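You operate a simulated robot arm through the tools that you are given. There is no shell and no other tool. Be economical: measure what you need, move in short steps, check, and stop when the job is done.

The job below is to be done with a simulated robot arm. You get a single attempt, and the scene is never put back.

JOB
Put the black collar on the steel shelf under the spout. Then take the screw weight from the draining board and leave it on the top of the tool stand. Then put the steel hub on the metal plate. Then take the metal ring from the long bench and put it on the top of the tool stand. Then open the table door, put the blue pad from the top of the tool stand on the upper shelf of the table cupboard and shut the door again. Then open the washer lid, put the socket from the long bench on the bottom of the washer basket, then shut the lid. Keep to this order.

It is judged by the outcome, as a careful person would: the job done as asked, and still so three seconds after it is handed in. It fails if anything else is knocked over, pushed out of place, dropped, spilled or broken. Lids that push on must go on centred and level and be pressed home; caps that screw on are set level and turned clockwise until they are tight.

ROBOT AND FRAMES
A 6-joint arm with a two-finger parallel gripper on a trunk, on a base that drives. Base frame: it is fixed to the floor where the robot stands at the start and does not move with it; the origin is under the middle of the robot, x ahead of it, y to its left, z up. Units: m, degrees, N and s.
With the tool pointing down near the work surface it reaches from about 0.32 to 0.7 m from the robot's upright axis, wherever it stands. Its first joint turns from -166.0 to 166.0 degrees. Places, roughly: black collar (6x6x4 cm) [0.5, -0.2, 0.9]; blue pad (10x7x3 cm) [-1.5, -2.7, 0.8]; bottom of the washer basket [0.6, -0.8, 0.8]; metal plate (10x13x3 cm) [-1.4, 1.9, 0.9]; metal ring [0.5, -3.25, 0.75]; screw weight [0.5, 0, 1]; socket [0.5, -4, 1]; steel hub (6x6x5 cm) [0.6, -0.3, 0.9]; steel shelf under the spout (30x20 cm) [0.4, 0.62, 0.54]; table door [-0.4, -5.2, 0.4]; top of the tool stand [-1.6, -2.7, 0.8]; upper shelf of the table cupboard [-0.4, -5.5, 0.4]; washer lid [0.6, -0.8, 1.1]. Payload 4.1 kg.
The TCP is the grasp point between the finger pads, 0.023 m short of the fingertips. In the tool frame z runs along the fingers and y along their closing line. The gripper opens to 0.094 m. The fingers are 0.038 m wide and 0.01 m thick; the gripper's body (0.054 by 0.096 m) begins 0.039 m behind the TCP.
Orientation is that of the tool frame in the base frame, as a unit quaternion [w, x, y, z]. With the fingers straight down and closing along the base's y, the tool's x points along the base's -x, its y along +y and its z along -z.

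CONTROLS
- The arm moves only by the tool arm_command. Its argument "plan" is a list of rows, each an object of numbers (a shift or turn left out is 0, a gripper value left out holds the last): "tx", "ty", "tz": the shift along the tool's x, y, z in m; "ax", "ay", "az": the turn, a rotation vector about the tool's x, y, z in degrees; "jaw": the opening, from 0 (shut) to 1 (fully open). In form: [{"tx": .., "ty": .., "tz": .., "ax": .., "ay": .., "az": .., "jaw": ..}, ...]. A call has 1 to 20 rows; each row shifts and turns the commanded pose from where the row before left it, along the tool's axes as they then stand. Each row takes 0.2 s and may step no farther than 0.05 m and 8.6 degrees from the row before; otherwise, or with a gripper value out of range, the whole call is refused. A pose out of reach is approached as far as the arm can. The call stops where the force on the tool passes 40 N (or 10 N more than at its start, if that is more) or the arm is blocked; 0.2 s more then pass. The fingers move at their own pace (about 0.045 m/s each) and stop on an object; they squeeze with about 41 N. The grip force told is the motor's: it shows also when the fingers shut on nothing. Time passes only in rows, and 0.2 s behind the last, so rows that do not move let the fingers close. It gives the time, the measured TCP pose, the force on the tool (base axes), the opening and the grip force at its end, in the units of the frame above (readings bear some noise), with the torque about the TCP (base axes, N m) and any sound that the robot's microphone picked up.
- Cameras (640 x 400 px; columns grow to the right, rows downward): "scene" is now at [0.0109, 0.1259, 1.5346]; the picture's right is [-0.47, -0.88, 0.00], its down [-0.64, 0.34, -0.69] and it looks along [0.61, -0.33, -0.72] (base axes); focal length 214 px, centre (320, 200). "wrist" rides on the gripper at [0.086, 0.016, -0.075] in the tool frame; the picture's right is [-0.18, 0.98, 0.00], its down [-0.58, -0.11, -0.81] and it looks along [-0.79, -0.15, 0.59] (tool axes); focal length 243 px, centre (320, 200). There is no depth. A picture from a camera that has moved, and an enlarged one, comes with that camera's place and axes in the base frame and with its lens.
- get_image(camera): a new picture of that camera. It takes no simulated time.
- move_column(by): slides the trunk up (or, below 0, down) by that many m; the arm and the scene camera ride with it, the base frame stays. It gives what a move gives, with no picture.
- steer(legs): drives the robot by 1 to 6 legs, each [ahead, turn to the left] in m and degrees, along the robot's own axes; the way and the turn of a leg run together, so that a leg with both is an arc; at most 1.5 m and 180 degrees a leg. The arm and the cameras ride along, it lands a little off, and it stops where it bumps. It gives what a move gives.
- aim_head(pan, tilt): turns the head with the scene camera to pan (to the left, within 155 degrees either way) and tilt (down, from -29 to 69), counted from straight ahead of the robot. It gives what a move gives.
- zoom(camera, box): a new picture of the part [left, top, right, bottom] of that camera's present view, enlarged. It takes no simulated time.
- close_job(): hands the job in; it is judged then, once.

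Go step by step. Nothing tells you exact positions but the pictures and the camera data: compare them with the known pose of the tool, close in by small moves and look again before you grip or let go. The budget is 483 turns and 236 pictures, counting those below and the enlarged ones. Unless the task says otherwise, let go and move clear before handing in.

The tools are called after "Request:" as name(argument=value, ...) on one line, values as JSON. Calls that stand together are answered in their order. arm_command: Moves the arm, as the interface text tells. Its arguments: {"type":"object","properties":{"plan":{"type":"array","items":{"type":"object","properties":{"tx":{"type":"number"},"ty":{"type":"number"},"tz":{"type":"number"},"ax":{"type":"number"},"ay":{"type":"number"},"az":{"type":"number"},"jaw":{"type":"number"}}}}},"required":["plan"]} The other tools are called the same way: move_column (by) slides the trunk up or down; steer (legs) drives the base; aim_head (pan, tilt) turns the head that bears the scene camera; get_image (camera) takes a picture; zoom (camera, box) takes an enlarged picture of a part of a camera's view; close_job () hands the job in.

At the start:

```text
clock: 0.0
tool_pos: [0.2592, -0.4093, 0.9999]
ee_rot: [0.0, 0.0, 1.0, 0.0]
force: [-0.5, -0.1, -0.4]
torque: [-0.01, 0.0, 0.0]
width: 0.0937
grip_force: 0.0
trunk travel left (down, up): [-0.5, 0.09]
robot x, y, heading: [-0.0008, -0.0044, 0.0]
head pan, tilt: [-28.1, 46.3]
```

scene: 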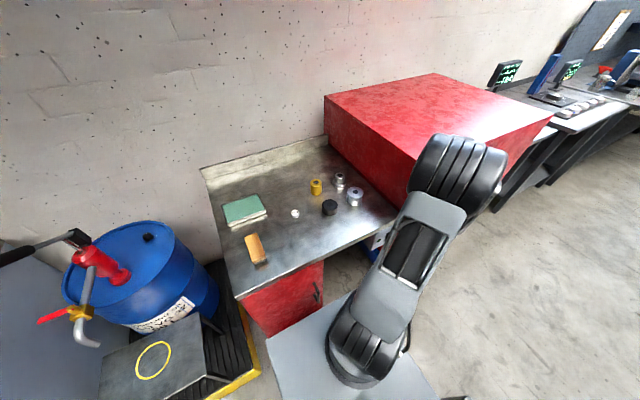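
wrist: 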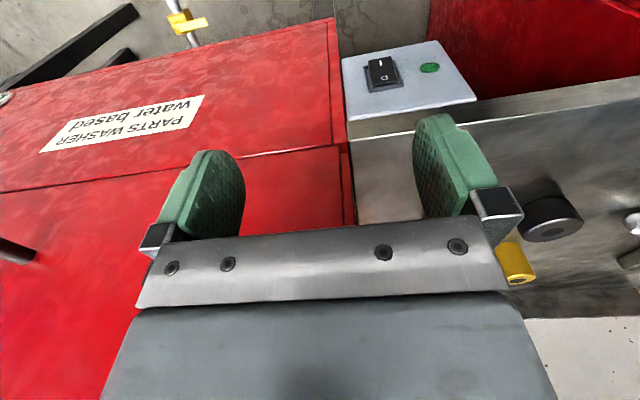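

I see the draining board with several small parts, the red washer to the right, and the spout with a shelf at the left. I'll zoom in to identify the parts.

Request:
zoom(camera="scene", box=[200, 140, 420, 277])

Request:
zoom(camera="scene", box=[0, 200, 320, 400])

```text
2.91 times, centred on (310, 208) of scene
camera zoom: at [0.0109, 0.1259, 1.5346], right [-0.47, -0.88, 0.0], down [-0.64, 0.34, -0.69], along [0.61, -0.33, -0.72], focal length 624 px, centre (349, 175)
```

zoom: 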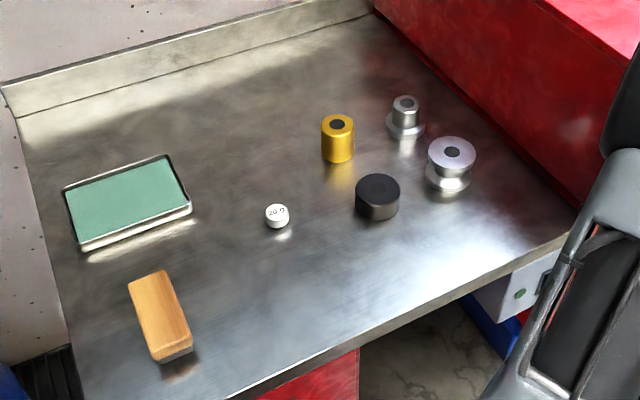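

```text
2.00 times, centred on (160, 300) of scene
camera zoom: at [0.0109, 0.1259, 1.5346], right [-0.47, -0.88, 0.0], down [-0.64, 0.34, -0.69], along [0.61, -0.33, -0.72], focal length 429 px, centre (640, 0)
```

zoom: 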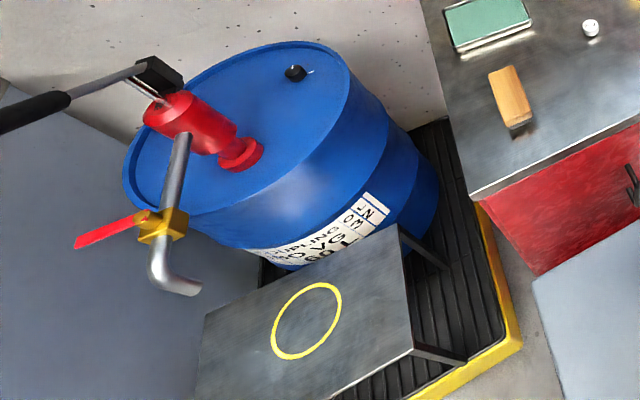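

The collar is near (0.49,-0.175), the far flanged part near (0.61,-0.29) looks like the hub, and the white "20 g" piece is near (0.54,-0.045). I'll move above the collar at a safe height.

Request:
arm_command(plan=[{"tz": -0.02, "jaw": 1}, {"tx": -0.0289, "ty": 0.0293}, {"tx": -0.0289, "ty": 0.0293}, {"tx": -0.0289, "ty": 0.0293}, {"tx": -0.0289, "ty": 0.0293}, {"tx": -0.0289, "ty": 0.0293}, {"tx": -0.0289, "ty": 0.0293}, {"tx": -0.0289, "ty": 0.0293}, {"tx": -0.0289, "ty": 0.0293}])

Request:
get_image(camera="wrist")

Request:
get_image(camera="scene")

```text
clock: 0.6
tool_pos: [0.2725, -0.3953, 1.0192]
ee_rot: [-0.003, 0.008, 1.0, -0.001]
force: [-6.9, -3.3, 0.4]
torque: [0.15, -0.52, -0.15]
width: 0.0941
grip_force: 0.1
trunk travel left (down, up): [-0.5, 0.09]
robot x, y, heading: [-0.001, 0.0007, 0.1]
head pan, tilt: [-28.1, 46.3]
stopped in row 2: the force on the tool passed its limit at 54 N (the readings are from after the stop); the commanded pose is now the measured one
```

```text
231 pictures are left
camera wrist: at [0.1869, -0.3767, 1.0944], right [0.2, 0.98, 0.0], down [0.58, -0.11, 0.8], along [0.79, -0.16, -0.59], focal length 243 px, centre (320, 200)
```

wrist: 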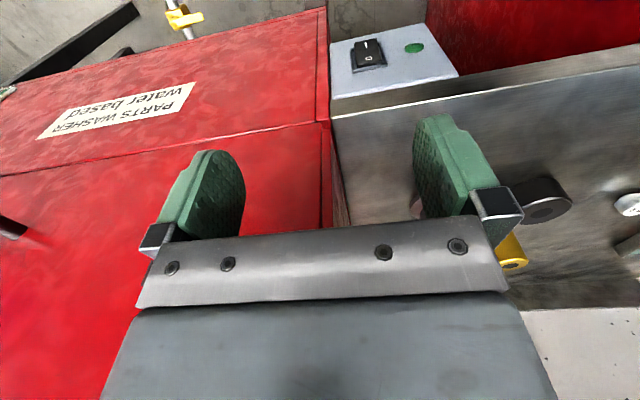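

```text
230 pictures are left
camera scene: at [0.0111, 0.1262, 1.5346], right [-0.47, -0.88, 0.0], down [-0.64, 0.34, -0.69], along [0.61, -0.33, -0.72], focal length 214 px, centre (320, 200)
```

scene: 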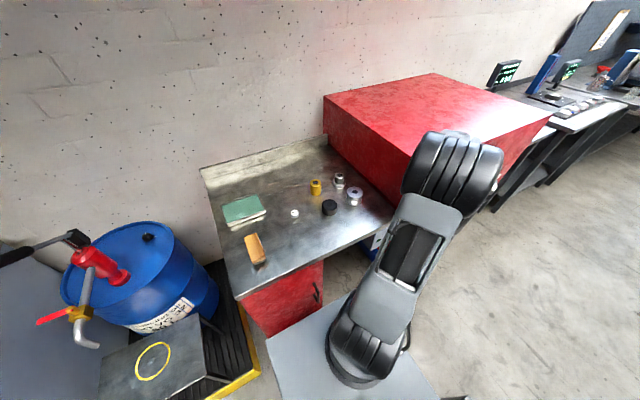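

The arm met something, most likely the washer's front edge close ahead of the gripper. I'll back off and go left first.

Request:
arm_command(plan=[{"tx": 0.015}, {"ty": 0.02}, {"ty": 0.03}, {"ty": 0.03}, {"ty": 0.03}, {"ty": 0.03}])

```text
clock: 2.0
tool_pos: [0.2616, -0.2535, 1.0198]
ee_rot: [-0.002, 0.006, 1.0, -0.002]
force: [0.2, 0.4, -0.9]
torque: [0.03, 0.02, 0.02]
width: 0.0935
grip_force: 0.1
trunk travel left (down, up): [-0.5, 0.09]
robot x, y, heading: [-0.002, 0.0025, 0.1]
head pan, tilt: [-28.1, 46.3]
```

Request:
arm_command(plan=[{"tx": -0.025, "ty": 0.02}, {"tx": -0.03, "ty": 0.02}, {"tx": -0.03, "ty": 0.02}, {"tx": -0.03, "ty": 0.018}, {"tx": -0.03}, {"tx": -0.03}, {"tx": -0.03}, {"tx": -0.02}])

Request:
get_image(camera="wrist")

Request:
get_image(camera="scene")

```text
clock: 3.8
tool_pos: [0.4885, -0.1798, 1.0178]
ee_rot: [-0.003, 0.005, 1.0, -0.001]
force: [-0.1, -0.3, 0.7]
torque: [-0.02, -0.01, -0.02]
width: 0.0937
grip_force: 0.1
trunk travel left (down, up): [-0.5, 0.09]
robot x, y, heading: [0.0006, -0.0003, -0.0]
head pan, tilt: [-28.1, 46.3]
```

```text
229 pictures are left
camera wrist: at [0.4031, -0.1628, 1.0934], right [0.2, 0.98, 0.0], down [0.58, -0.11, 0.8], along [0.79, -0.16, -0.59], focal length 243 px, centre (320, 200)
```

wrist: 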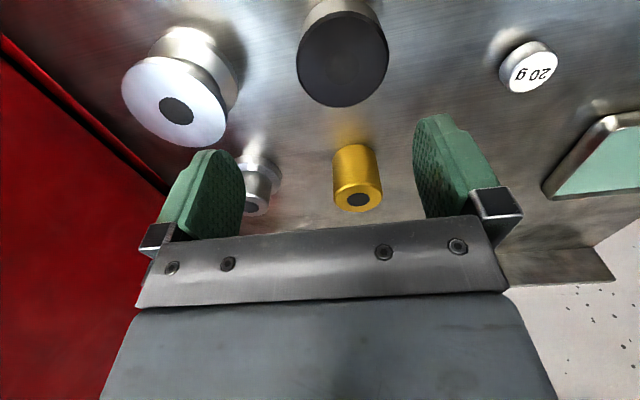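

```text
228 pictures are left
camera scene: at [0.0114, 0.1259, 1.5346], right [-0.47, -0.88, 0.0], down [-0.64, 0.34, -0.69], along [0.61, -0.33, -0.72], focal length 214 px, centre (320, 200)
```

scene: 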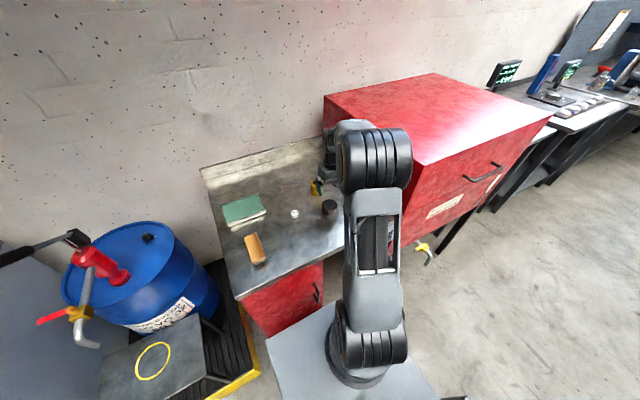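

The collar is seen a little closer and to the left of the TCP, around (0.478,-0.164). I'll shift there and go down a bit.

Request:
arm_command(plan=[{"tx": 0.0105, "ty": 0.016}, {"tz": 0.025}])

Request:
get_image(camera="wrist")

```text
clock: 4.4
tool_pos: [0.4773, -0.1656, 0.9909]
ee_rot: [-0.003, 0.006, 1.0, -0.002]
force: [0.2, 0.2, 0.3]
torque: [-0.04, 0.05, 0.02]
width: 0.0941
grip_force: 0.0
trunk travel left (down, up): [-0.5, 0.09]
robot x, y, heading: [-0.0023, -0.0039, -0.1]
head pan, tilt: [-28.1, 46.3]
```

```text
227 pictures are left
camera wrist: at [0.3914, -0.1472, 1.0662], right [0.2, 0.98, 0.0], down [0.58, -0.11, 0.8], along [0.79, -0.16, -0.59], focal length 243 px, centre (320, 200)
```

wrist: 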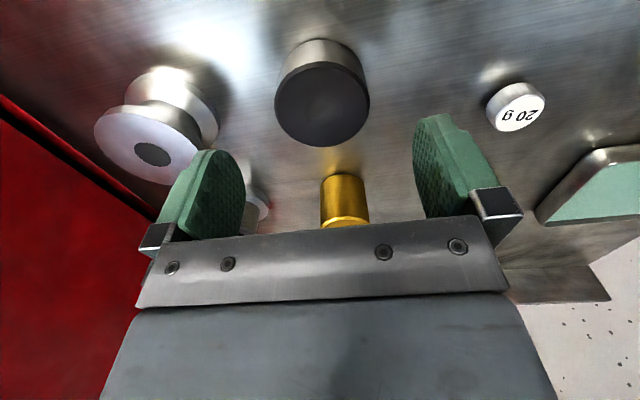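

Aligned over the collar, its top is near z 0.929. Now I go down and grip.

Request:
arm_command(plan=[{"tz": 0.02}, {"tz": 0.02}, {"tz": 0.02}, {"tz": 0.01}, {}])

Request:
get_image(camera="wrist")

```text
clock: 5.6
tool_pos: [0.4761, -0.1642, 0.9222]
ee_rot: [-0.002, 0.006, 1.0, -0.001]
force: [-1.5, 0.3, 8.3]
torque: [0.44, -0.1, 0.1]
width: 0.0938
grip_force: 0.2
trunk travel left (down, up): [-0.5, 0.09]
robot x, y, heading: [-0.0009, -0.0006, 0.1]
head pan, tilt: [-28.1, 46.3]
```

```text
226 pictures are left
camera wrist: at [0.3902, -0.1467, 0.9978], right [0.2, 0.98, 0.0], down [0.58, -0.11, 0.8], along [0.79, -0.16, -0.59], focal length 243 px, centre (320, 200)
```

wrist: 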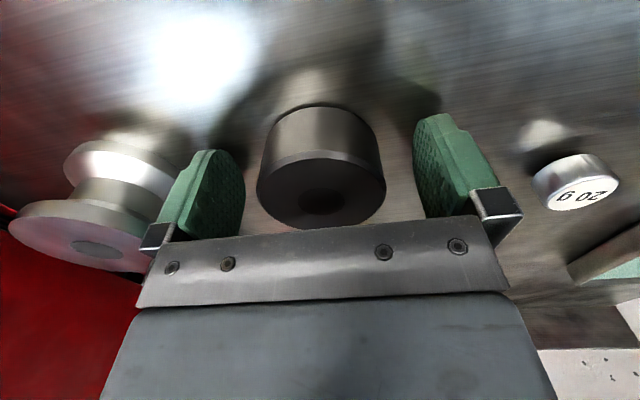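

The tips have just touched the board (board about z 0.899). I'll lift 4 mm and close.

Request:
arm_command(plan=[{"tz": -0.004}, {"jaw": 0.5}, {"jaw": 0.3}, {"jaw": 0.3}, {"jaw": 0.3}, {"jaw": 0.3}])

```text
clock: 7.0
tool_pos: [0.4757, -0.1636, 0.9272]
ee_rot: [-0.003, 0.006, 1.0, -0.001]
force: [-0.7, 0.9, -0.4]
torque: [0.03, -0.04, -0.01]
width: 0.0586
grip_force: 40.4
trunk travel left (down, up): [-0.5, 0.09]
robot x, y, heading: [0.0001, -0.0002, 0.2]
head pan, tilt: [-28.1, 46.3]
```

The collar is gripped. I'll lift it, carry it left above the board to about (0.33,0.42), then turn the tool and look at the shelf.

Request:
arm_command(plan=[{"tz": -0.03}, {"tz": -0.04}, {"tz": -0.05}, {"tx": 0.005, "ty": 0.03}, {"tx": 0.01, "ty": 0.04}, {"tx": 0.01, "ty": 0.04}, {"tx": 0.01, "ty": 0.04}, {"tx": 0.01, "ty": 0.04}, {"tx": 0.01, "ty": 0.04}, {"tx": 0.01, "ty": 0.04}, {"tx": 0.01, "ty": 0.04}, {"tx": 0.01, "ty": 0.04}, {"tx": 0.01, "ty": 0.04}, {"tx": 0.01, "ty": 0.04}, {"tx": 0.01, "ty": 0.04}, {"tx": 0.01, "ty": 0.04}, {"tx": 0.01, "ty": 0.04}, {"tx": 0.01, "ty": 0.04}])

Request:
aim_head(pan=45, tilt=50)

Request:
get_image(camera="scene")

```text
clock: 10.8
tool_pos: [0.339, 0.4308, 1.0432]
ee_rot: [-0.003, 0.006, 1.0, -0.002]
force: [0.4, 0.0, -4.1]
torque: [0.02, 0.02, -0.01]
width: 0.0585
grip_force: 40.7
trunk travel left (down, up): [-0.5, 0.09]
robot x, y, heading: [0.0019, 0.0032, -0.1]
head pan, tilt: [-28.1, 46.3]
```

```text
clock: 12.2
tool_pos: [0.3394, 0.4298, 1.0433]
ee_rot: [-0.002, 0.006, 1.0, -0.001]
force: [-0.3, -0.6, -4.7]
torque: [0.01, 0.02, 0.03]
width: 0.0587
grip_force: 41.0
trunk travel left (down, up): [-0.5, 0.09]
robot x, y, heading: [-0.0036, 0.0018, -0.2]
head pan, tilt: [45.0, 50.0]
```

```text
225 pictures are left
camera scene: at [-0.0048, 0.2188, 1.5294], right [0.71, -0.71, 0.0], down [-0.54, -0.54, -0.64], along [0.46, 0.45, -0.77], focal length 214 px, centre (320, 200)
```

scene: 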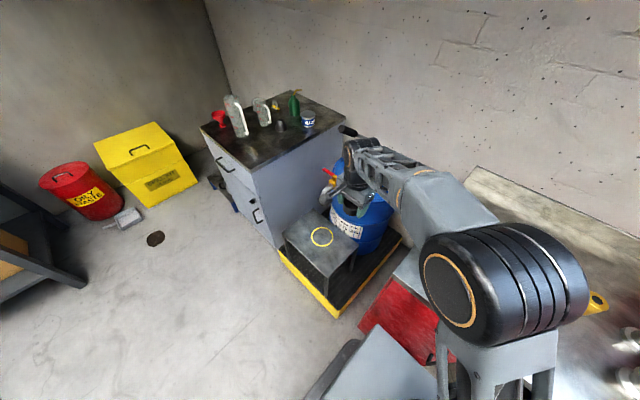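

The shelf with the yellow ring is visible and clear to the near side. I'll shift slightly, turn the tool so it closes roughly along x, and then lower the trunk.

Request:
arm_command(plan=[{"tx": 0.02, "ty": 0.035}, {"tx": 0.02, "ty": 0.035}, {"az": -8}, {"az": -8}, {"az": -8}, {"az": -8}, {"az": -8}, {"az": -8}, {"az": -8}])

Request:
move_column(by=-0.25)

Request:
get_image(camera="scene")

Request:
get_image(camera="wrist")

```text
clock: 14.2
tool_pos: [0.3001, 0.5009, 1.046]
ee_rot: [-0.003, -0.465, 0.886, -0.001]
force: [0.6, 0.7, -4.9]
torque: [-0.01, -0.02, 0.01]
width: 0.0587
grip_force: 41.0
trunk travel left (down, up): [-0.5, 0.09]
robot x, y, heading: [0.0036, 0.0005, -0.3]
head pan, tilt: [45.0, 50.0]
```

```text
clock: 16.8
tool_pos: [0.301, 0.4999, 0.7969]
ee_rot: [-0.003, -0.464, 0.886, -0.001]
force: [0.2, -0.3, -4.5]
torque: [-0.02, -0.01, -0.02]
width: 0.0586
grip_force: 40.8
trunk travel left (down, up): [-0.25, 0.34]
robot x, y, heading: [-0.0038, 0.0011, -0.3]
head pan, tilt: [45.0, 50.0]
```

```text
224 pictures are left
camera scene: at [-0.0049, 0.2188, 1.2794], right [0.71, -0.71, 0.0], down [-0.54, -0.54, -0.64], along [0.46, 0.45, -0.77], focal length 214 px, centre (320, 200)
```

scene: 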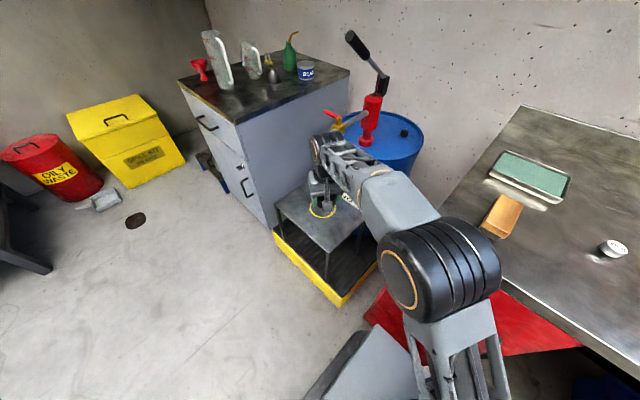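

```text
223 pictures are left
camera wrist: at [0.2379, 0.4391, 0.871], right [-0.7, 0.71, 0.0], down [0.42, 0.42, 0.8], along [0.57, 0.56, -0.6], focal length 243 px, centre (320, 200)
```

wrist: 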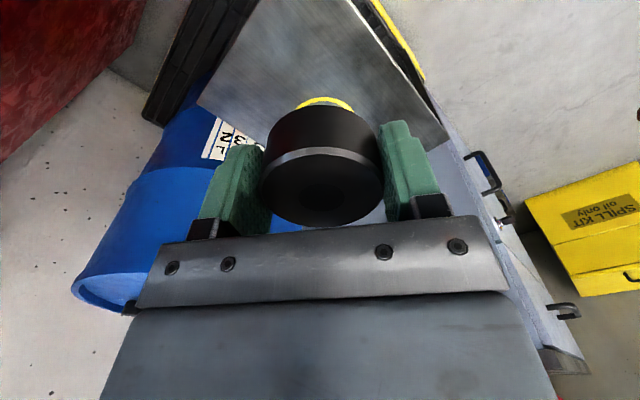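

The shelf with ring shows just past the collar. I'll lower further.

Request:
move_column(by=-0.16)

Request:
get_image(camera="wrist")

Request:
get_image(camera="scene")

```text
clock: 18.6
tool_pos: [0.3004, 0.5009, 0.636]
ee_rot: [-0.003, -0.464, 0.886, -0.001]
force: [0.0, 0.3, -4.9]
torque: [0.02, -0.01, 0.02]
width: 0.0585
grip_force: 40.7
trunk travel left (down, up): [-0.09, 0.5]
robot x, y, heading: [-0.0017, 0.0012, 0.0]
head pan, tilt: [45.0, 50.0]
```

```text
222 pictures are left
camera wrist: at [0.2378, 0.439, 0.711], right [-0.7, 0.71, 0.0], down [0.42, 0.42, 0.8], along [0.57, 0.56, -0.6], focal length 243 px, centre (320, 200)
```

wrist: 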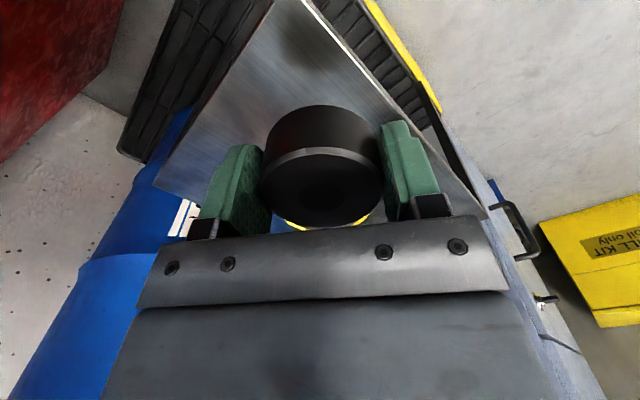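

```text
221 pictures are left
camera scene: at [-0.0049, 0.2187, 1.1194], right [0.71, -0.71, 0.0], down [-0.54, -0.54, -0.64], along [0.46, 0.45, -0.77], focal length 214 px, centre (320, 200)
```

scene: 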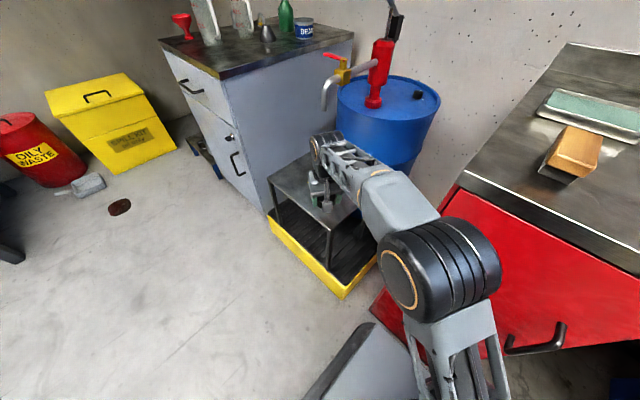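

Clear so far. I'll nudge inward over the shelf and lower gently until contact.

Request:
arm_command(plan=[{"tx": -0.019, "ty": -0.004}, {"tx": -0.019, "ty": -0.004}, {"tz": 0.015}, {"tz": 0.015}, {"tz": 0.015}, {"tz": 0.01}])

Request:
get_image(camera="wrist")

Request:
get_image(camera="scene")

```text
clock: 20.1
tool_pos: [0.3283, 0.5277, 0.581]
ee_rot: [-0.004, -0.463, 0.886, 0.0]
force: [-0.4, -0.1, -4.3]
torque: [-0.04, 0.0, -0.03]
width: 0.0587
grip_force: 41.2
trunk travel left (down, up): [-0.09, 0.5]
robot x, y, heading: [-0.0005, -0.003, -0.2]
head pan, tilt: [45.0, 50.0]
```

```text
220 pictures are left
camera wrist: at [0.2666, 0.4664, 0.6558], right [-0.7, 0.71, 0.0], down [0.42, 0.42, 0.8], along [0.57, 0.56, -0.6], focal length 243 px, centre (320, 200)
```

wrist: 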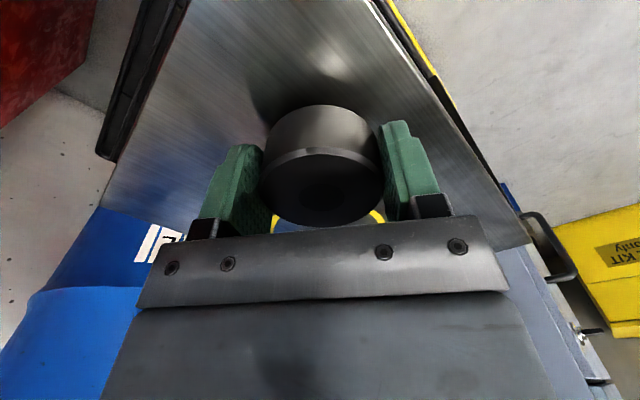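

```text
219 pictures are left
camera scene: at [-0.0049, 0.2187, 1.1194], right [0.71, -0.71, 0.0], down [-0.54, -0.54, -0.64], along [0.46, 0.45, -0.77], focal length 214 px, centre (320, 200)
```

scene: 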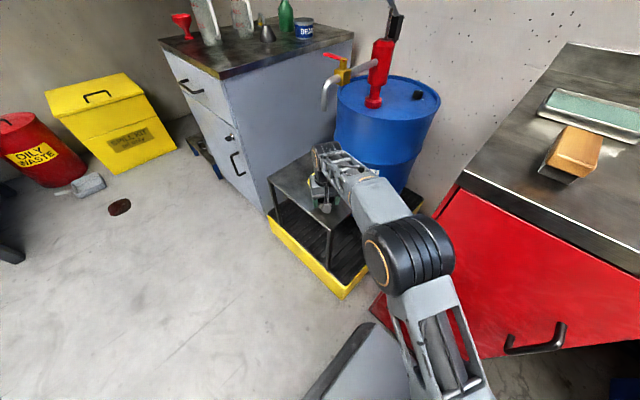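

Request:
arm_command(plan=[{"tz": 0.004}, {"tz": 0.004}, {"tz": 0.003}, {"tz": 0.002}])

```text
clock: 21.1
tool_pos: [0.3273, 0.5271, 0.5689]
ee_rot: [-0.003, -0.464, 0.886, 0.0]
force: [0.6, 0.7, -5.0]
torque: [-0.01, 0.02, 0.03]
width: 0.0583
grip_force: 41.3
trunk travel left (down, up): [-0.09, 0.5]
robot x, y, heading: [-0.0021, 0.0003, -0.1]
head pan, tilt: [45.0, 50.0]
```

Request:
arm_command(plan=[{"tz": 0.002}, {"tz": 0.002}, {"tz": 0.002}])

```text
clock: 21.9
tool_pos: [0.3279, 0.527, 0.566]
ee_rot: [0.0, -0.464, 0.886, 0.003]
force: [-0.5, -1.6, 26.8]
torque: [-0.66, 0.16, 0.14]
width: 0.0585
grip_force: 41.0
trunk travel left (down, up): [-0.09, 0.5]
robot x, y, heading: [0.0001, 0.0006, -0.0]
head pan, tilt: [45.0, 50.0]
```

Contact with the shelf. I'll relieve the pressure, open and lift clear.

Request:
arm_command(plan=[{"tz": -0.003}, {"jaw": 0.7}, {"jaw": 1}, {}, {}, {"tz": -0.02}, {"tz": -0.03}, {"tz": -0.02, "tx": 0.01}, {"tx": 0.03}])

Request:
get_image(camera="wrist")

```text
clock: 23.9
tool_pos: [0.3065, 0.4945, 0.6375]
ee_rot: [-0.005, -0.464, 0.886, -0.001]
force: [-0.1, 0.6, -0.2]
torque: [0.01, -0.02, -0.02]
width: 0.094
grip_force: 0.1
trunk travel left (down, up): [-0.09, 0.5]
robot x, y, heading: [-0.001, 0.0023, -0.0]
head pan, tilt: [45.0, 50.0]
```

```text
218 pictures are left
camera wrist: at [0.2444, 0.4323, 0.7114], right [-0.7, 0.71, 0.0], down [0.42, 0.42, 0.8], along [0.57, 0.56, -0.6], focal length 243 px, centre (320, 200)
```

wrist: 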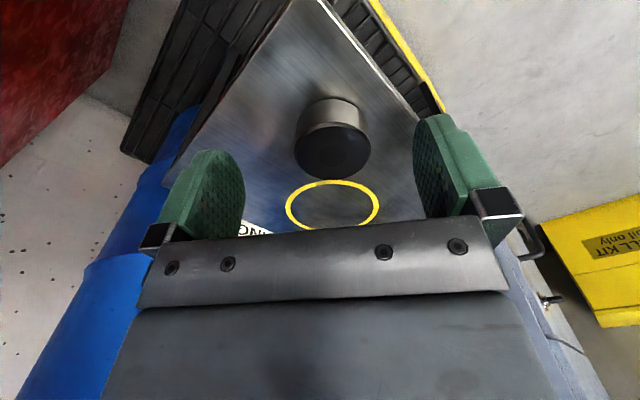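

The collar stands on the shelf. I'll raise the trunk again and go back to the board for the screw weight near (0.508,-0.037).

Request:
move_column(by=0.41)

Request:
arm_command(plan=[{"az": 8}, {"az": 8}, {"az": 8}, {"az": 8}, {"az": 8}, {"az": 8}, {"az": 7.2}, {"tx": -0.01, "ty": -0.035}, {"tx": -0.015, "ty": -0.04}, {"tx": -0.015, "ty": -0.04}, {"tx": -0.015, "ty": -0.04}, {"tx": -0.015, "ty": -0.04}, {"tx": -0.015, "ty": -0.04}, {"tx": -0.015, "ty": -0.04}, {"tx": -0.015, "ty": -0.04}, {"tx": -0.015, "ty": -0.04}, {"tx": -0.015, "ty": -0.04}, {"tx": -0.015, "ty": -0.04}, {"tx": -0.015, "ty": -0.04}, {"tx": -0.016, "ty": -0.05}])

Request:
get_image(camera="wrist")

```text
refused: 0.41 is not a number from -0.4 to 0.4
```

```text
refused: row 20 steps farther than a row can; nothing moved
```

```text
217 pictures are left
camera wrist: at [0.2444, 0.4323, 0.7114], right [-0.7, 0.71, 0.0], down [0.42, 0.42, 0.8], along [0.57, 0.56, -0.6], focal length 243 px, centre (320, 200)
```

wrist: 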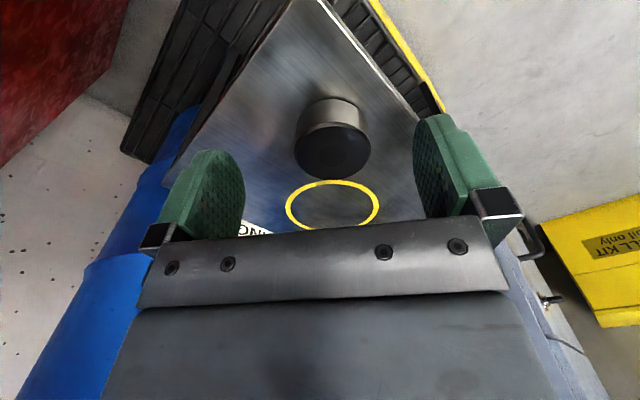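

Both were refused, luckily nothing moved. I'll raise the trunk within its limit, then move the arm.

Request:
move_column(by=0.4)

```text
clock: 27.7
tool_pos: [0.3067, 0.4938, 1.0369]
ee_rot: [-0.003, -0.464, 0.886, 0.0]
force: [-0.3, 0.0, -0.2]
torque: [0.0, -0.02, -0.02]
width: 0.0941
grip_force: 0.2
trunk travel left (down, up): [-0.49, 0.1]
robot x, y, heading: [-0.0018, -0.0011, 0.0]
head pan, tilt: [45.0, 50.0]
```

Request:
arm_command(plan=[{"az": 8}, {"az": 8}, {"az": 8}, {"az": 8}, {"az": 8}, {"az": 8}, {"az": 7.2}, {"tx": -0.01, "ty": -0.035}, {"tx": -0.015, "ty": -0.04}, {"tx": -0.015, "ty": -0.04}, {"tx": -0.015, "ty": -0.04}, {"tx": -0.015, "ty": -0.04}, {"tx": -0.015, "ty": -0.04}, {"tx": -0.015, "ty": -0.04}, {"tx": -0.015, "ty": -0.04}, {"tx": -0.015, "ty": -0.04}, {"tx": -0.015, "ty": -0.04}, {"tx": -0.015, "ty": -0.04}, {"tx": -0.015, "ty": -0.04}, {"tx": -0.016, "ty": -0.04}])

Request:
get_image(camera="wrist")

```text
clock: 31.9
tool_pos: [0.4985, -0.0228, 1.0376]
ee_rot: [-0.002, -0.001, 1.0, -0.002]
force: [-0.1, 0.0, -0.3]
torque: [0.01, -0.02, -0.01]
width: 0.0943
grip_force: 0.0
trunk travel left (down, up): [-0.49, 0.1]
robot x, y, heading: [0.0016, -0.0014, 0.1]
head pan, tilt: [45.0, 50.0]
```

```text
216 pictures are left
camera wrist: at [0.4113, -0.0053, 1.1116], right [0.18, 0.98, 0.0], down [0.59, -0.11, 0.8], along [0.79, -0.15, -0.59], focal length 243 px, centre (320, 200)
```

wrist: 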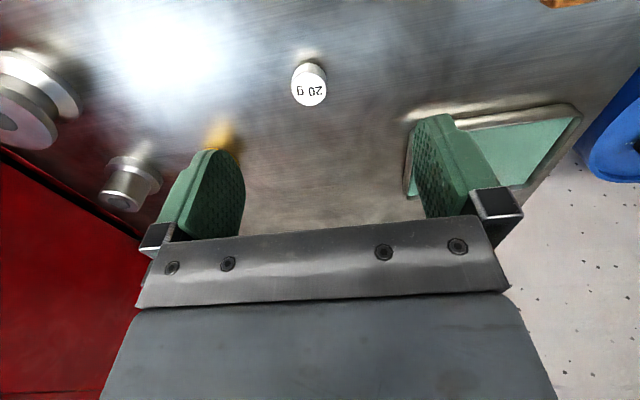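

The weight is at about (0.513,-0.034). Aligning and lowering part way.

Request:
arm_command(plan=[{"tx": -0.0145, "ty": -0.011}, {"tz": 0.04}, {"tz": 0.04}, {"tz": 0.01}])

Request:
get_image(camera="wrist")

```text
clock: 32.9
tool_pos: [0.5114, -0.0312, 0.949]
ee_rot: [-0.002, -0.002, 1.0, -0.002]
force: [-0.9, 0.0, -0.4]
torque: [-0.01, 0.0, 0.04]
width: 0.0941
grip_force: 0.0
trunk travel left (down, up): [-0.49, 0.1]
robot x, y, heading: [0.0015, 0.0011, 0.1]
head pan, tilt: [45.0, 50.0]
```

```text
215 pictures are left
camera wrist: at [0.4245, -0.0149, 1.0243], right [0.18, 0.98, 0.0], down [0.59, -0.11, 0.8], along [0.79, -0.15, -0.6], focal length 243 px, centre (320, 200)
```

wrist: 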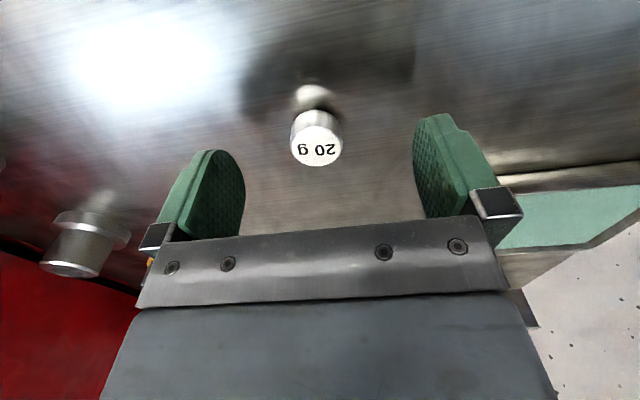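

Well centred. Lowering and closing.

Request:
arm_command(plan=[{"tz": 0.015}, {"tz": 0.0075}, {"jaw": 0.6}, {"jaw": 0.2}, {"jaw": 0.1}, {"jaw": 0.1}, {"jaw": 0.1}, {"jaw": 0.1}])

Request:
get_image(camera="wrist")

```text
clock: 34.7
tool_pos: [0.5121, -0.032, 0.9245]
ee_rot: [-0.002, -0.001, 1.0, -0.002]
force: [0.2, 1.0, 1.1]
torque: [0.01, 0.0, -0.01]
width: 0.0264
grip_force: 40.8
trunk travel left (down, up): [-0.49, 0.1]
robot x, y, heading: [-0.001, -0.0016, -0.3]
head pan, tilt: [45.0, 50.0]
```

```text
214 pictures are left
camera wrist: at [0.426, -0.0153, 1.0009], right [0.18, 0.98, 0.0], down [0.58, -0.11, 0.8], along [0.79, -0.15, -0.59], focal length 243 px, centre (320, 200)
```

wrist: 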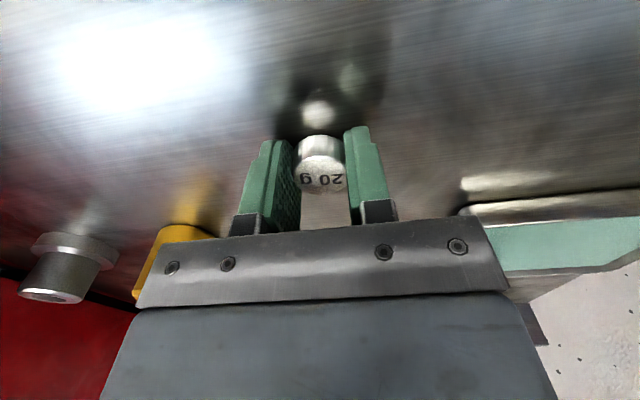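

Gripped (26 mm). I'll lift, retract the arm, and look towards the tool stand.

Request:
arm_command(plan=[{"tz": -0.03}, {"tz": -0.04}, {"tz": -0.05}, {"tz": -0.05}, {"tx": 0.04}, {"tx": 0.04}, {"tx": 0.04}, {"tx": 0.03}])

Request:
aim_head(pan=-120, tilt=20)

Request:
get_image(camera="scene")

Request:
aim_head(pan=-70, tilt=25)

Request:
get_image(camera="scene")

Request:
aim_head(pan=120, tilt=20)

Request:
get_image(camera="scene")

```text
clock: 36.5
tool_pos: [0.3645, -0.0327, 1.0953]
ee_rot: [-0.002, -0.001, 1.0, -0.002]
force: [0.0, 0.5, -0.6]
torque: [-0.01, 0.02, 0.0]
width: 0.0276
grip_force: 41.2
trunk travel left (down, up): [-0.49, 0.1]
robot x, y, heading: [-0.0014, 0.0009, 0.1]
head pan, tilt: [45.0, 50.0]
```

```text
clock: 39.0
tool_pos: [0.3661, -0.033, 1.0961]
ee_rot: [-0.003, -0.001, 1.0, -0.003]
force: [0.2, 0.0, -0.2]
torque: [0.01, 0.0, -0.01]
width: 0.0276
grip_force: 41.1
trunk travel left (down, up): [-0.49, 0.1]
robot x, y, heading: [0.0019, 0.0005, -0.1]
head pan, tilt: [-120.0, 20.0]
```

```text
213 pictures are left
camera scene: at [-0.1063, 0.0834, 1.565], right [-0.87, 0.5, 0.0], down [0.17, 0.3, -0.94], along [-0.47, -0.81, -0.34], focal length 214 px, centre (320, 200)
```

scene: 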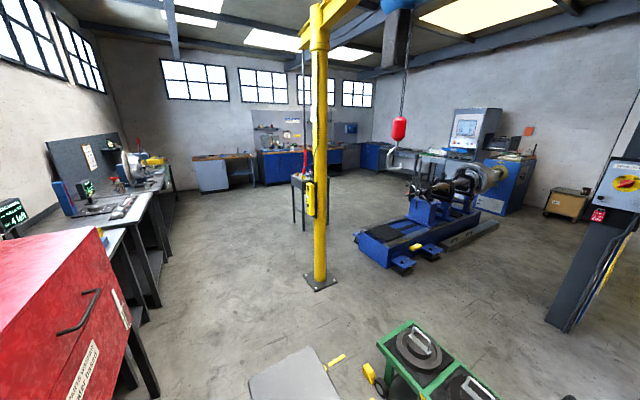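

```text
clock: 40.2
tool_pos: [0.3669, -0.0326, 1.0959]
ee_rot: [-0.003, -0.001, 1.0, -0.001]
force: [0.3, 0.1, -0.7]
torque: [-0.01, -0.01, -0.02]
width: 0.0279
grip_force: 41.0
trunk travel left (down, up): [-0.49, 0.1]
robot x, y, heading: [0.0017, -0.0028, -0.0]
head pan, tilt: [-70.0, 25.0]
```

```text
212 pictures are left
camera scene: at [-0.0284, 0.0773, 1.557], right [-0.94, -0.34, 0.0], down [-0.14, 0.4, -0.91], along [0.31, -0.85, -0.42], focal length 214 px, centre (320, 200)
```

scene: 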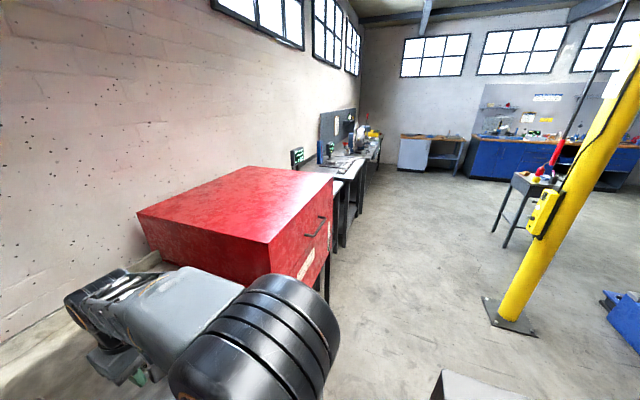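

```text
clock: 43.0
tool_pos: [0.3668, -0.0319, 1.0954]
ee_rot: [-0.003, -0.001, 1.0, -0.001]
force: [0.5, 0.1, 0.8]
torque: [-0.02, 0.0, -0.01]
width: 0.0277
grip_force: 41.2
trunk travel left (down, up): [-0.49, 0.1]
robot x, y, heading: [-0.0013, 0.0006, -0.1]
head pan, tilt: [120.0, 20.0]
```

```text
211 pictures are left
camera scene: at [-0.106, 0.2447, 1.565], right [0.87, 0.5, 0.0], down [0.17, -0.3, -0.94], along [-0.47, 0.81, -0.34], focal length 214 px, centre (320, 200)
```

scene: 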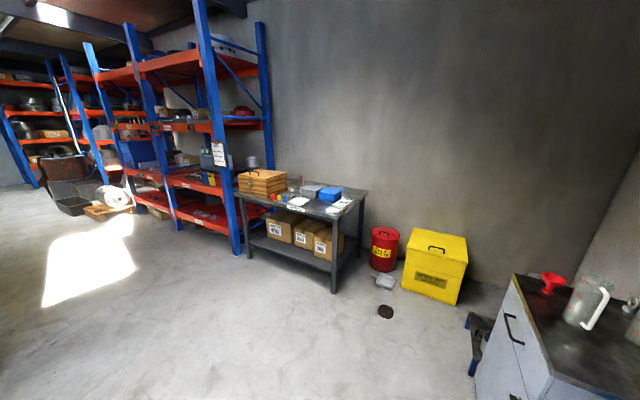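

The tool stand is behind the yellow pole at about (-1.5,-2.7); the aisle at x≈-0.2 is clear. I'll back off a little, turn right and drive down the aisle.

Request:
steer(legs=[[-0.2, 0], [0, -90], [1.2, 0]])

Request:
aim_head(pan=-50, tilt=30)

Request:
get_image(camera="scene")

```text
clock: 54.1
tool_pos: [-0.2884, -1.5425, 1.0959]
ee_rot: [-0.003, 0.721, 0.693, 0.001]
force: [-0.5, -0.4, -0.6]
torque: [0.03, 0.01, -0.02]
width: 0.0281
grip_force: 41.1
trunk travel left (down, up): [-0.49, 0.1]
robot x, y, heading: [-0.2392, -1.1785, -92.3]
head pan, tilt: [120.0, 20.0]
```

```text
clock: 56.6
tool_pos: [-0.2891, -1.5439, 1.097]
ee_rot: [-0.003, 0.721, 0.693, 0.001]
force: [-0.2, -0.2, -0.8]
torque: [-0.01, 0.02, 0.04]
width: 0.0276
grip_force: 40.7
trunk travel left (down, up): [-0.49, 0.1]
robot x, y, heading: [-0.2438, -1.1798, -92.4]
head pan, tilt: [-50.0, 30.0]
```

```text
210 pictures are left
camera scene: at [-0.1438, -1.1833, 1.549], right [-0.61, 0.79, 0.0], down [0.4, 0.31, -0.87], along [-0.69, -0.53, -0.5], focal length 214 px, centre (320, 200)
```

scene: 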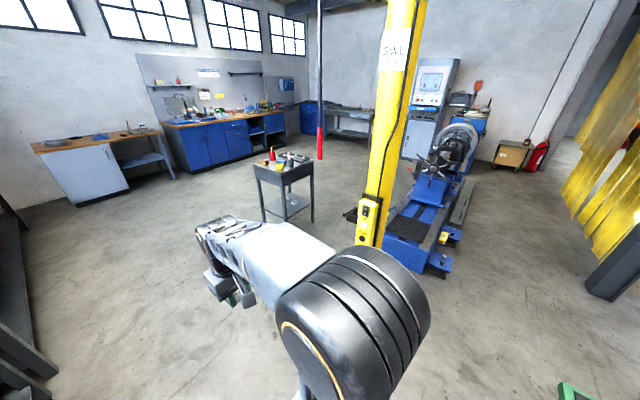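

The stand is visible and the way is free. I'll zoom on its top.

Request:
zoom(camera="scene", box=[230, 130, 350, 205])

```text
5.33 times, centred on (290, 168) of scene
camera zoom: at [-0.1438, -1.1833, 1.549], right [-0.61, 0.79, 0.0], down [0.4, 0.31, -0.87], along [-0.69, -0.53, -0.5], focal length 1144 px, centre (480, 373)
```

zoom: 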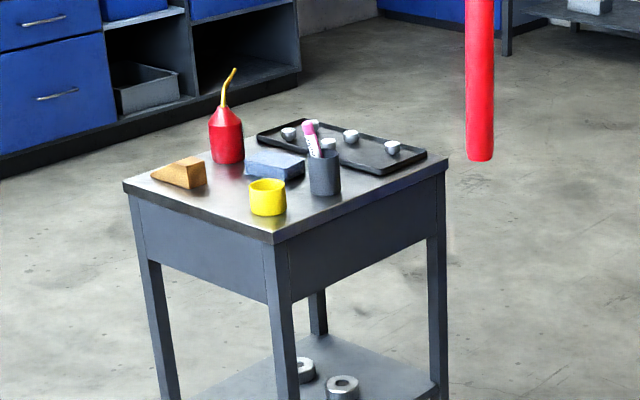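

Stand top spans about x -1.80…-1.31, y -2.92…-2.51, with a free patch at its near edge. I'll drive to face it from the +x side.

Request:
steer(legs=[[1.4, 2.0], [0.12, 0], [0, -89]])

Request:
aim_head(pan=0, tilt=35)

Request:
get_image(camera="scene")

```text
clock: 68.2
tool_pos: [-0.6182, -2.6826, 1.0958]
ee_rot: [-0.001, 1.0, 0.027, 0.002]
force: [0.1, 0.9, -0.6]
torque: [0.0, 0.0, 0.02]
width: 0.0278
grip_force: 40.7
trunk travel left (down, up): [-0.49, 0.1]
robot x, y, heading: [-0.2489, -2.6941, -176.9]
head pan, tilt: [-50.0, 30.0]
```

```text
clock: 69.4
tool_pos: [-0.6195, -2.6819, 1.0956]
ee_rot: [-0.001, 1.0, 0.027, 0.003]
force: [-0.9, -0.6, 0.3]
torque: [-0.04, 0.04, 0.0]
width: 0.0277
grip_force: 41.1
trunk travel left (down, up): [-0.49, 0.1]
robot x, y, heading: [-0.2518, -2.6976, -177.0]
head pan, tilt: [0.0, 35.0]
```

```text
208 pictures are left
camera scene: at [-0.271, -2.866, 1.5412], right [-0.05, 1.0, 0.0], down [0.57, 0.03, -0.82], along [-0.82, -0.04, -0.57], focal length 214 px, centre (320, 200)
```

scene: 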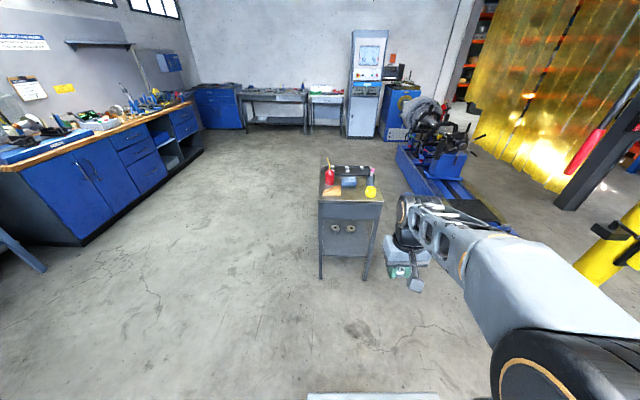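

I drive forward to about 0.55 m from the free patch.

Request:
steer(legs=[[0.56, -3]])

Request:
aim_head(pan=0, tilt=50)

Request:
get_image(camera="scene")

Request:
get_image(camera="wrist")

```text
clock: 72.6
tool_pos: [-1.182, -2.6832, 1.0962]
ee_rot: [-0.003, 1.0, 0.006, 0.003]
force: [1.0, -0.2, -0.9]
torque: [-0.02, -0.01, -0.01]
width: 0.0278
grip_force: 41.3
trunk travel left (down, up): [-0.49, 0.1]
robot x, y, heading: [-0.8133, -2.7082, -179.7]
head pan, tilt: [0.0, 35.0]
```

```text
clock: 73.4
tool_pos: [-1.1801, -2.6831, 1.0956]
ee_rot: [-0.002, 1.0, 0.005, 0.003]
force: [-0.7, 0.6, -0.7]
torque: [-0.01, -0.03, 0.0]
width: 0.0278
grip_force: 40.8
trunk travel left (down, up): [-0.49, 0.1]
robot x, y, heading: [-0.8135, -2.7122, -179.5]
head pan, tilt: [0.0, 50.0]
```

```text
207 pictures are left
camera scene: at [-0.8307, -2.8815, 1.5195], right [-0.01, 1.0, 0.0], down [0.77, 0.01, -0.64], along [-0.64, 0.0, -0.77], focal length 214 px, centre (320, 200)
```

scene: 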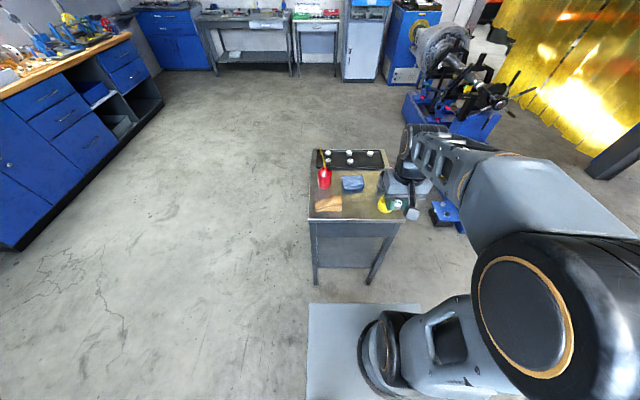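

```text
206 pictures are left
camera wrist: at [-1.0951, -2.6983, 1.1702], right [-0.17, -0.98, 0.0], down [-0.59, 0.1, 0.8], along [-0.79, 0.14, -0.59], focal length 243 px, centre (320, 200)
```

wrist: 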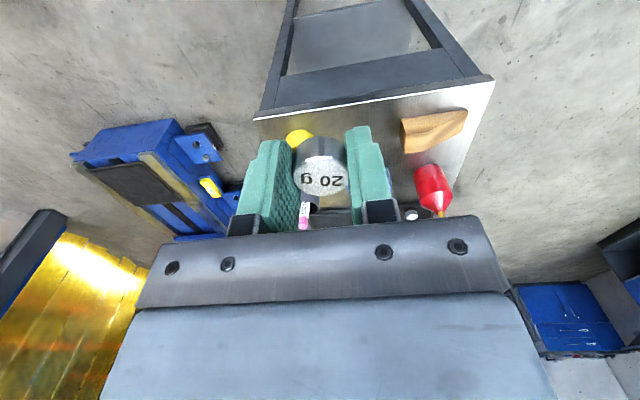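

Request:
zoom(camera="scene", box=[295, 135, 415, 235])

```text
4.00 times, centred on (355, 185) of scene
camera zoom: at [-0.8307, -2.8815, 1.5195], right [-0.01, 1.0, 0.0], down [0.77, 0.01, -0.64], along [-0.64, 0.0, -0.77], focal length 858 px, centre (180, 260)
```

zoom: 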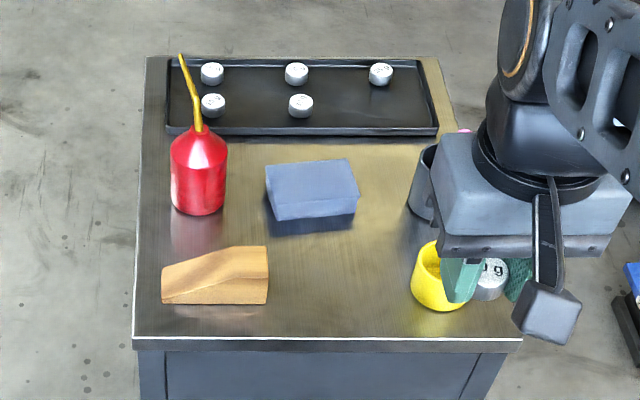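

Front edge is at x≈-1.332; there's a 15 cm gap between the wedge and the yellow cup. I'll go to (-1.36,-2.705), lower partway and look.

Request:
arm_command(plan=[{"tx": -0.045, "ty": 0.006}, {"tx": -0.045, "ty": 0.006}, {"tx": -0.045, "ty": 0.005}, {"tx": -0.045, "ty": 0.005}, {"tz": 0.05}, {"tz": 0.05}, {"tz": 0.05}, {"tz": 0.03}])

Request:
get_image(camera="wrist")

Request:
zoom(camera="scene", box=[295, 135, 415, 235])

```text
clock: 75.2
tool_pos: [-1.3571, -2.7072, 0.9118]
ee_rot: [-0.001, 1.0, 0.006, 0.003]
force: [-0.1, 0.5, -0.6]
torque: [0.01, 0.01, -0.03]
width: 0.0277
grip_force: 41.4
trunk travel left (down, up): [-0.49, 0.1]
robot x, y, heading: [-0.8151, -2.7088, -179.7]
head pan, tilt: [0.0, 50.0]
```

```text
204 pictures are left
camera wrist: at [-1.2712, -2.7223, 0.9865], right [-0.17, -0.98, 0.0], down [-0.59, 0.1, 0.8], along [-0.79, 0.14, -0.59], focal length 243 px, centre (320, 200)
```

wrist: 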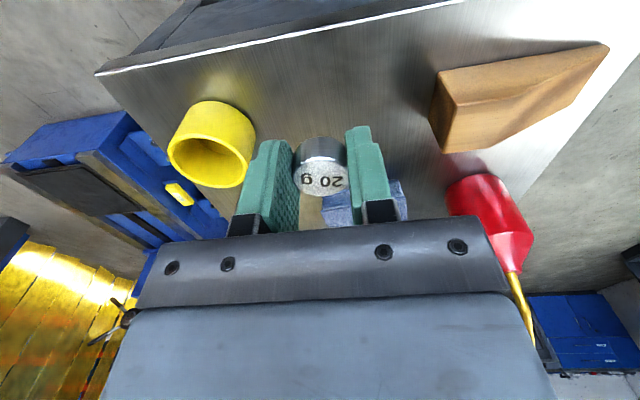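

```text
4.00 times, centred on (355, 185) of scene
camera zoom: at [-0.831, -2.8814, 1.5195], right [-0.01, 1.0, 0.0], down [0.77, 0.01, -0.64], along [-0.64, 0.0, -0.77], focal length 858 px, centre (180, 260)
```

zoom: 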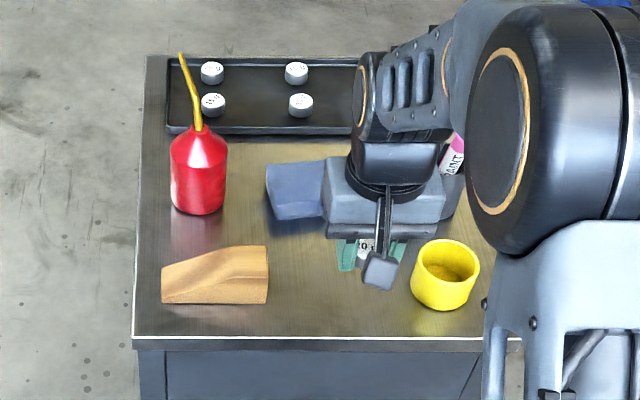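

Position is good, clear of the cup. Lowering further.

Request:
arm_command(plan=[{"tz": 0.03}, {"tz": 0.025}, {"tz": 0.01}, {"tz": 0.005}])

Request:
get_image(camera="wrist")

```text
clock: 76.2
tool_pos: [-1.3595, -2.7051, 0.8438]
ee_rot: [-0.001, 1.0, 0.005, 0.003]
force: [0.0, 0.8, -0.3]
torque: [0.01, -0.04, 0.01]
width: 0.0281
grip_force: 41.4
trunk travel left (down, up): [-0.49, 0.1]
robot x, y, heading: [-0.8148, -2.711, -179.8]
head pan, tilt: [0.0, 50.0]
```

```text
202 pictures are left
camera wrist: at [-1.2735, -2.7212, 0.9187], right [-0.17, -0.98, 0.0], down [-0.59, 0.1, 0.8], along [-0.79, 0.14, -0.59], focal length 243 px, centre (320, 200)
```

wrist: 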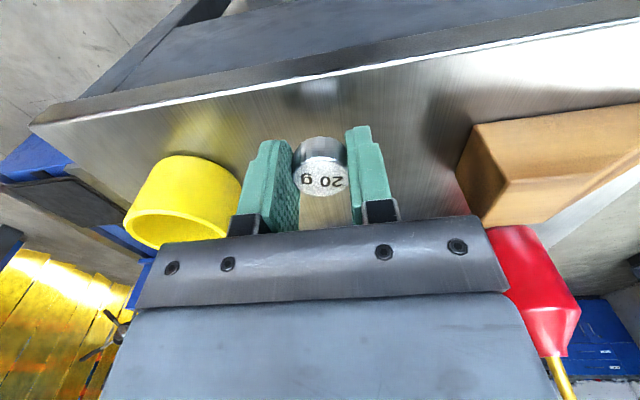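

Request:
arm_command(plan=[{"tz": 0.006}, {"tz": 0.004}, {"tz": 0.003}, {"tz": 0.003}])

```text
clock: 77.2
tool_pos: [-1.3611, -2.7064, 0.8281]
ee_rot: [-0.002, 1.0, 0.005, 0.003]
force: [-1.1, 0.0, 0.6]
torque: [-0.02, 0.05, 0.01]
width: 0.0278
grip_force: 41.1
trunk travel left (down, up): [-0.49, 0.1]
robot x, y, heading: [-0.8138, -2.7156, -179.5]
head pan, tilt: [0.0, 50.0]
```

Request:
arm_command(plan=[{"tz": 0.002}, {"tz": 0.002}, {"tz": 0.001}])

```text
clock: 78.0
tool_pos: [-1.3611, -2.7072, 0.827]
ee_rot: [-0.002, 1.0, 0.006, -0.001]
force: [-0.8, -3.1, 19.7]
torque: [-0.1, 0.08, 0.02]
width: 0.0278
grip_force: 41.1
trunk travel left (down, up): [-0.49, 0.1]
robot x, y, heading: [-0.815, -2.7128, -179.6]
head pan, tilt: [0.0, 50.0]
```

Contact. I relieve, open only slightly and lift away.

Request:
arm_command(plan=[{"tz": -0.003}, {"jaw": 0.45}, {"jaw": 0.48}, {}, {"tz": -0.02}, {"tz": -0.03}, {"tz": -0.05}, {"tz": -0.05}, {"tz": -0.05}])

Request:
get_image(camera="wrist")

```text
clock: 80.0
tool_pos: [-1.3657, -2.7107, 1.0246]
ee_rot: [-0.002, 1.0, 0.006, 0.003]
force: [0.3, -0.7, -0.4]
torque: [0.01, -0.01, 0.02]
width: 0.045
grip_force: 0.1
trunk travel left (down, up): [-0.49, 0.1]
robot x, y, heading: [-0.8142, -2.7095, -179.5]
head pan, tilt: [0.0, 50.0]
```

```text
201 pictures are left
camera wrist: at [-1.2779, -2.7254, 1.0989], right [-0.17, -0.98, 0.0], down [-0.59, 0.1, 0.8], along [-0.79, 0.14, -0.6], focal length 243 px, centre (320, 200)
```

wrist: 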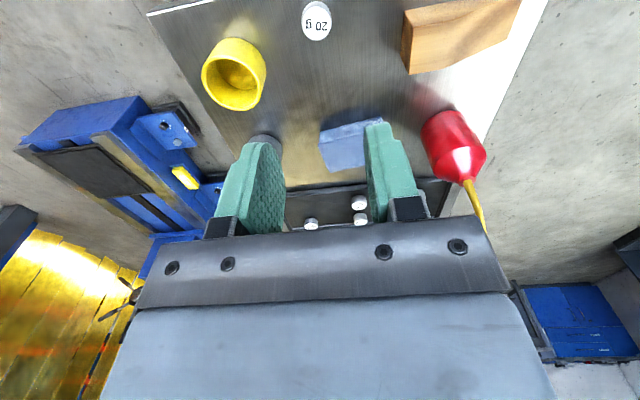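

The weight stands well. Next is the hub: retract the arm and drive back to the draining board.

Request:
arm_command(plan=[{"tz": -0.04}, {"tz": -0.03, "tx": 0.03}, {"tx": 0.045}, {"tx": 0.045}, {"tx": 0.045}, {"tx": 0.02}])

Request:
steer(legs=[[-0.56, 0], [0, -90], [1.4, 0]])

```text
clock: 81.4
tool_pos: [-1.1776, -2.7043, 1.097]
ee_rot: [-0.002, 1.0, 0.005, 0.003]
force: [0.3, -0.6, 0.0]
torque: [0.0, 0.05, -0.01]
width: 0.0451
grip_force: 0.0
trunk travel left (down, up): [-0.49, 0.1]
robot x, y, heading: [-0.8139, -2.7098, -179.6]
head pan, tilt: [0.0, 50.0]
```

```text
clock: 94.8
tool_pos: [-0.2885, -1.0001, 1.0964]
ee_rot: [0.0, 0.722, -0.691, 0.003]
force: [0.6, 0.7, 0.1]
torque: [-0.01, 0.02, 0.0]
width: 0.045
grip_force: 0.0
trunk travel left (down, up): [-0.49, 0.1]
robot x, y, heading: [-0.2831, -1.364, 92.2]
head pan, tilt: [0.0, 50.0]
```

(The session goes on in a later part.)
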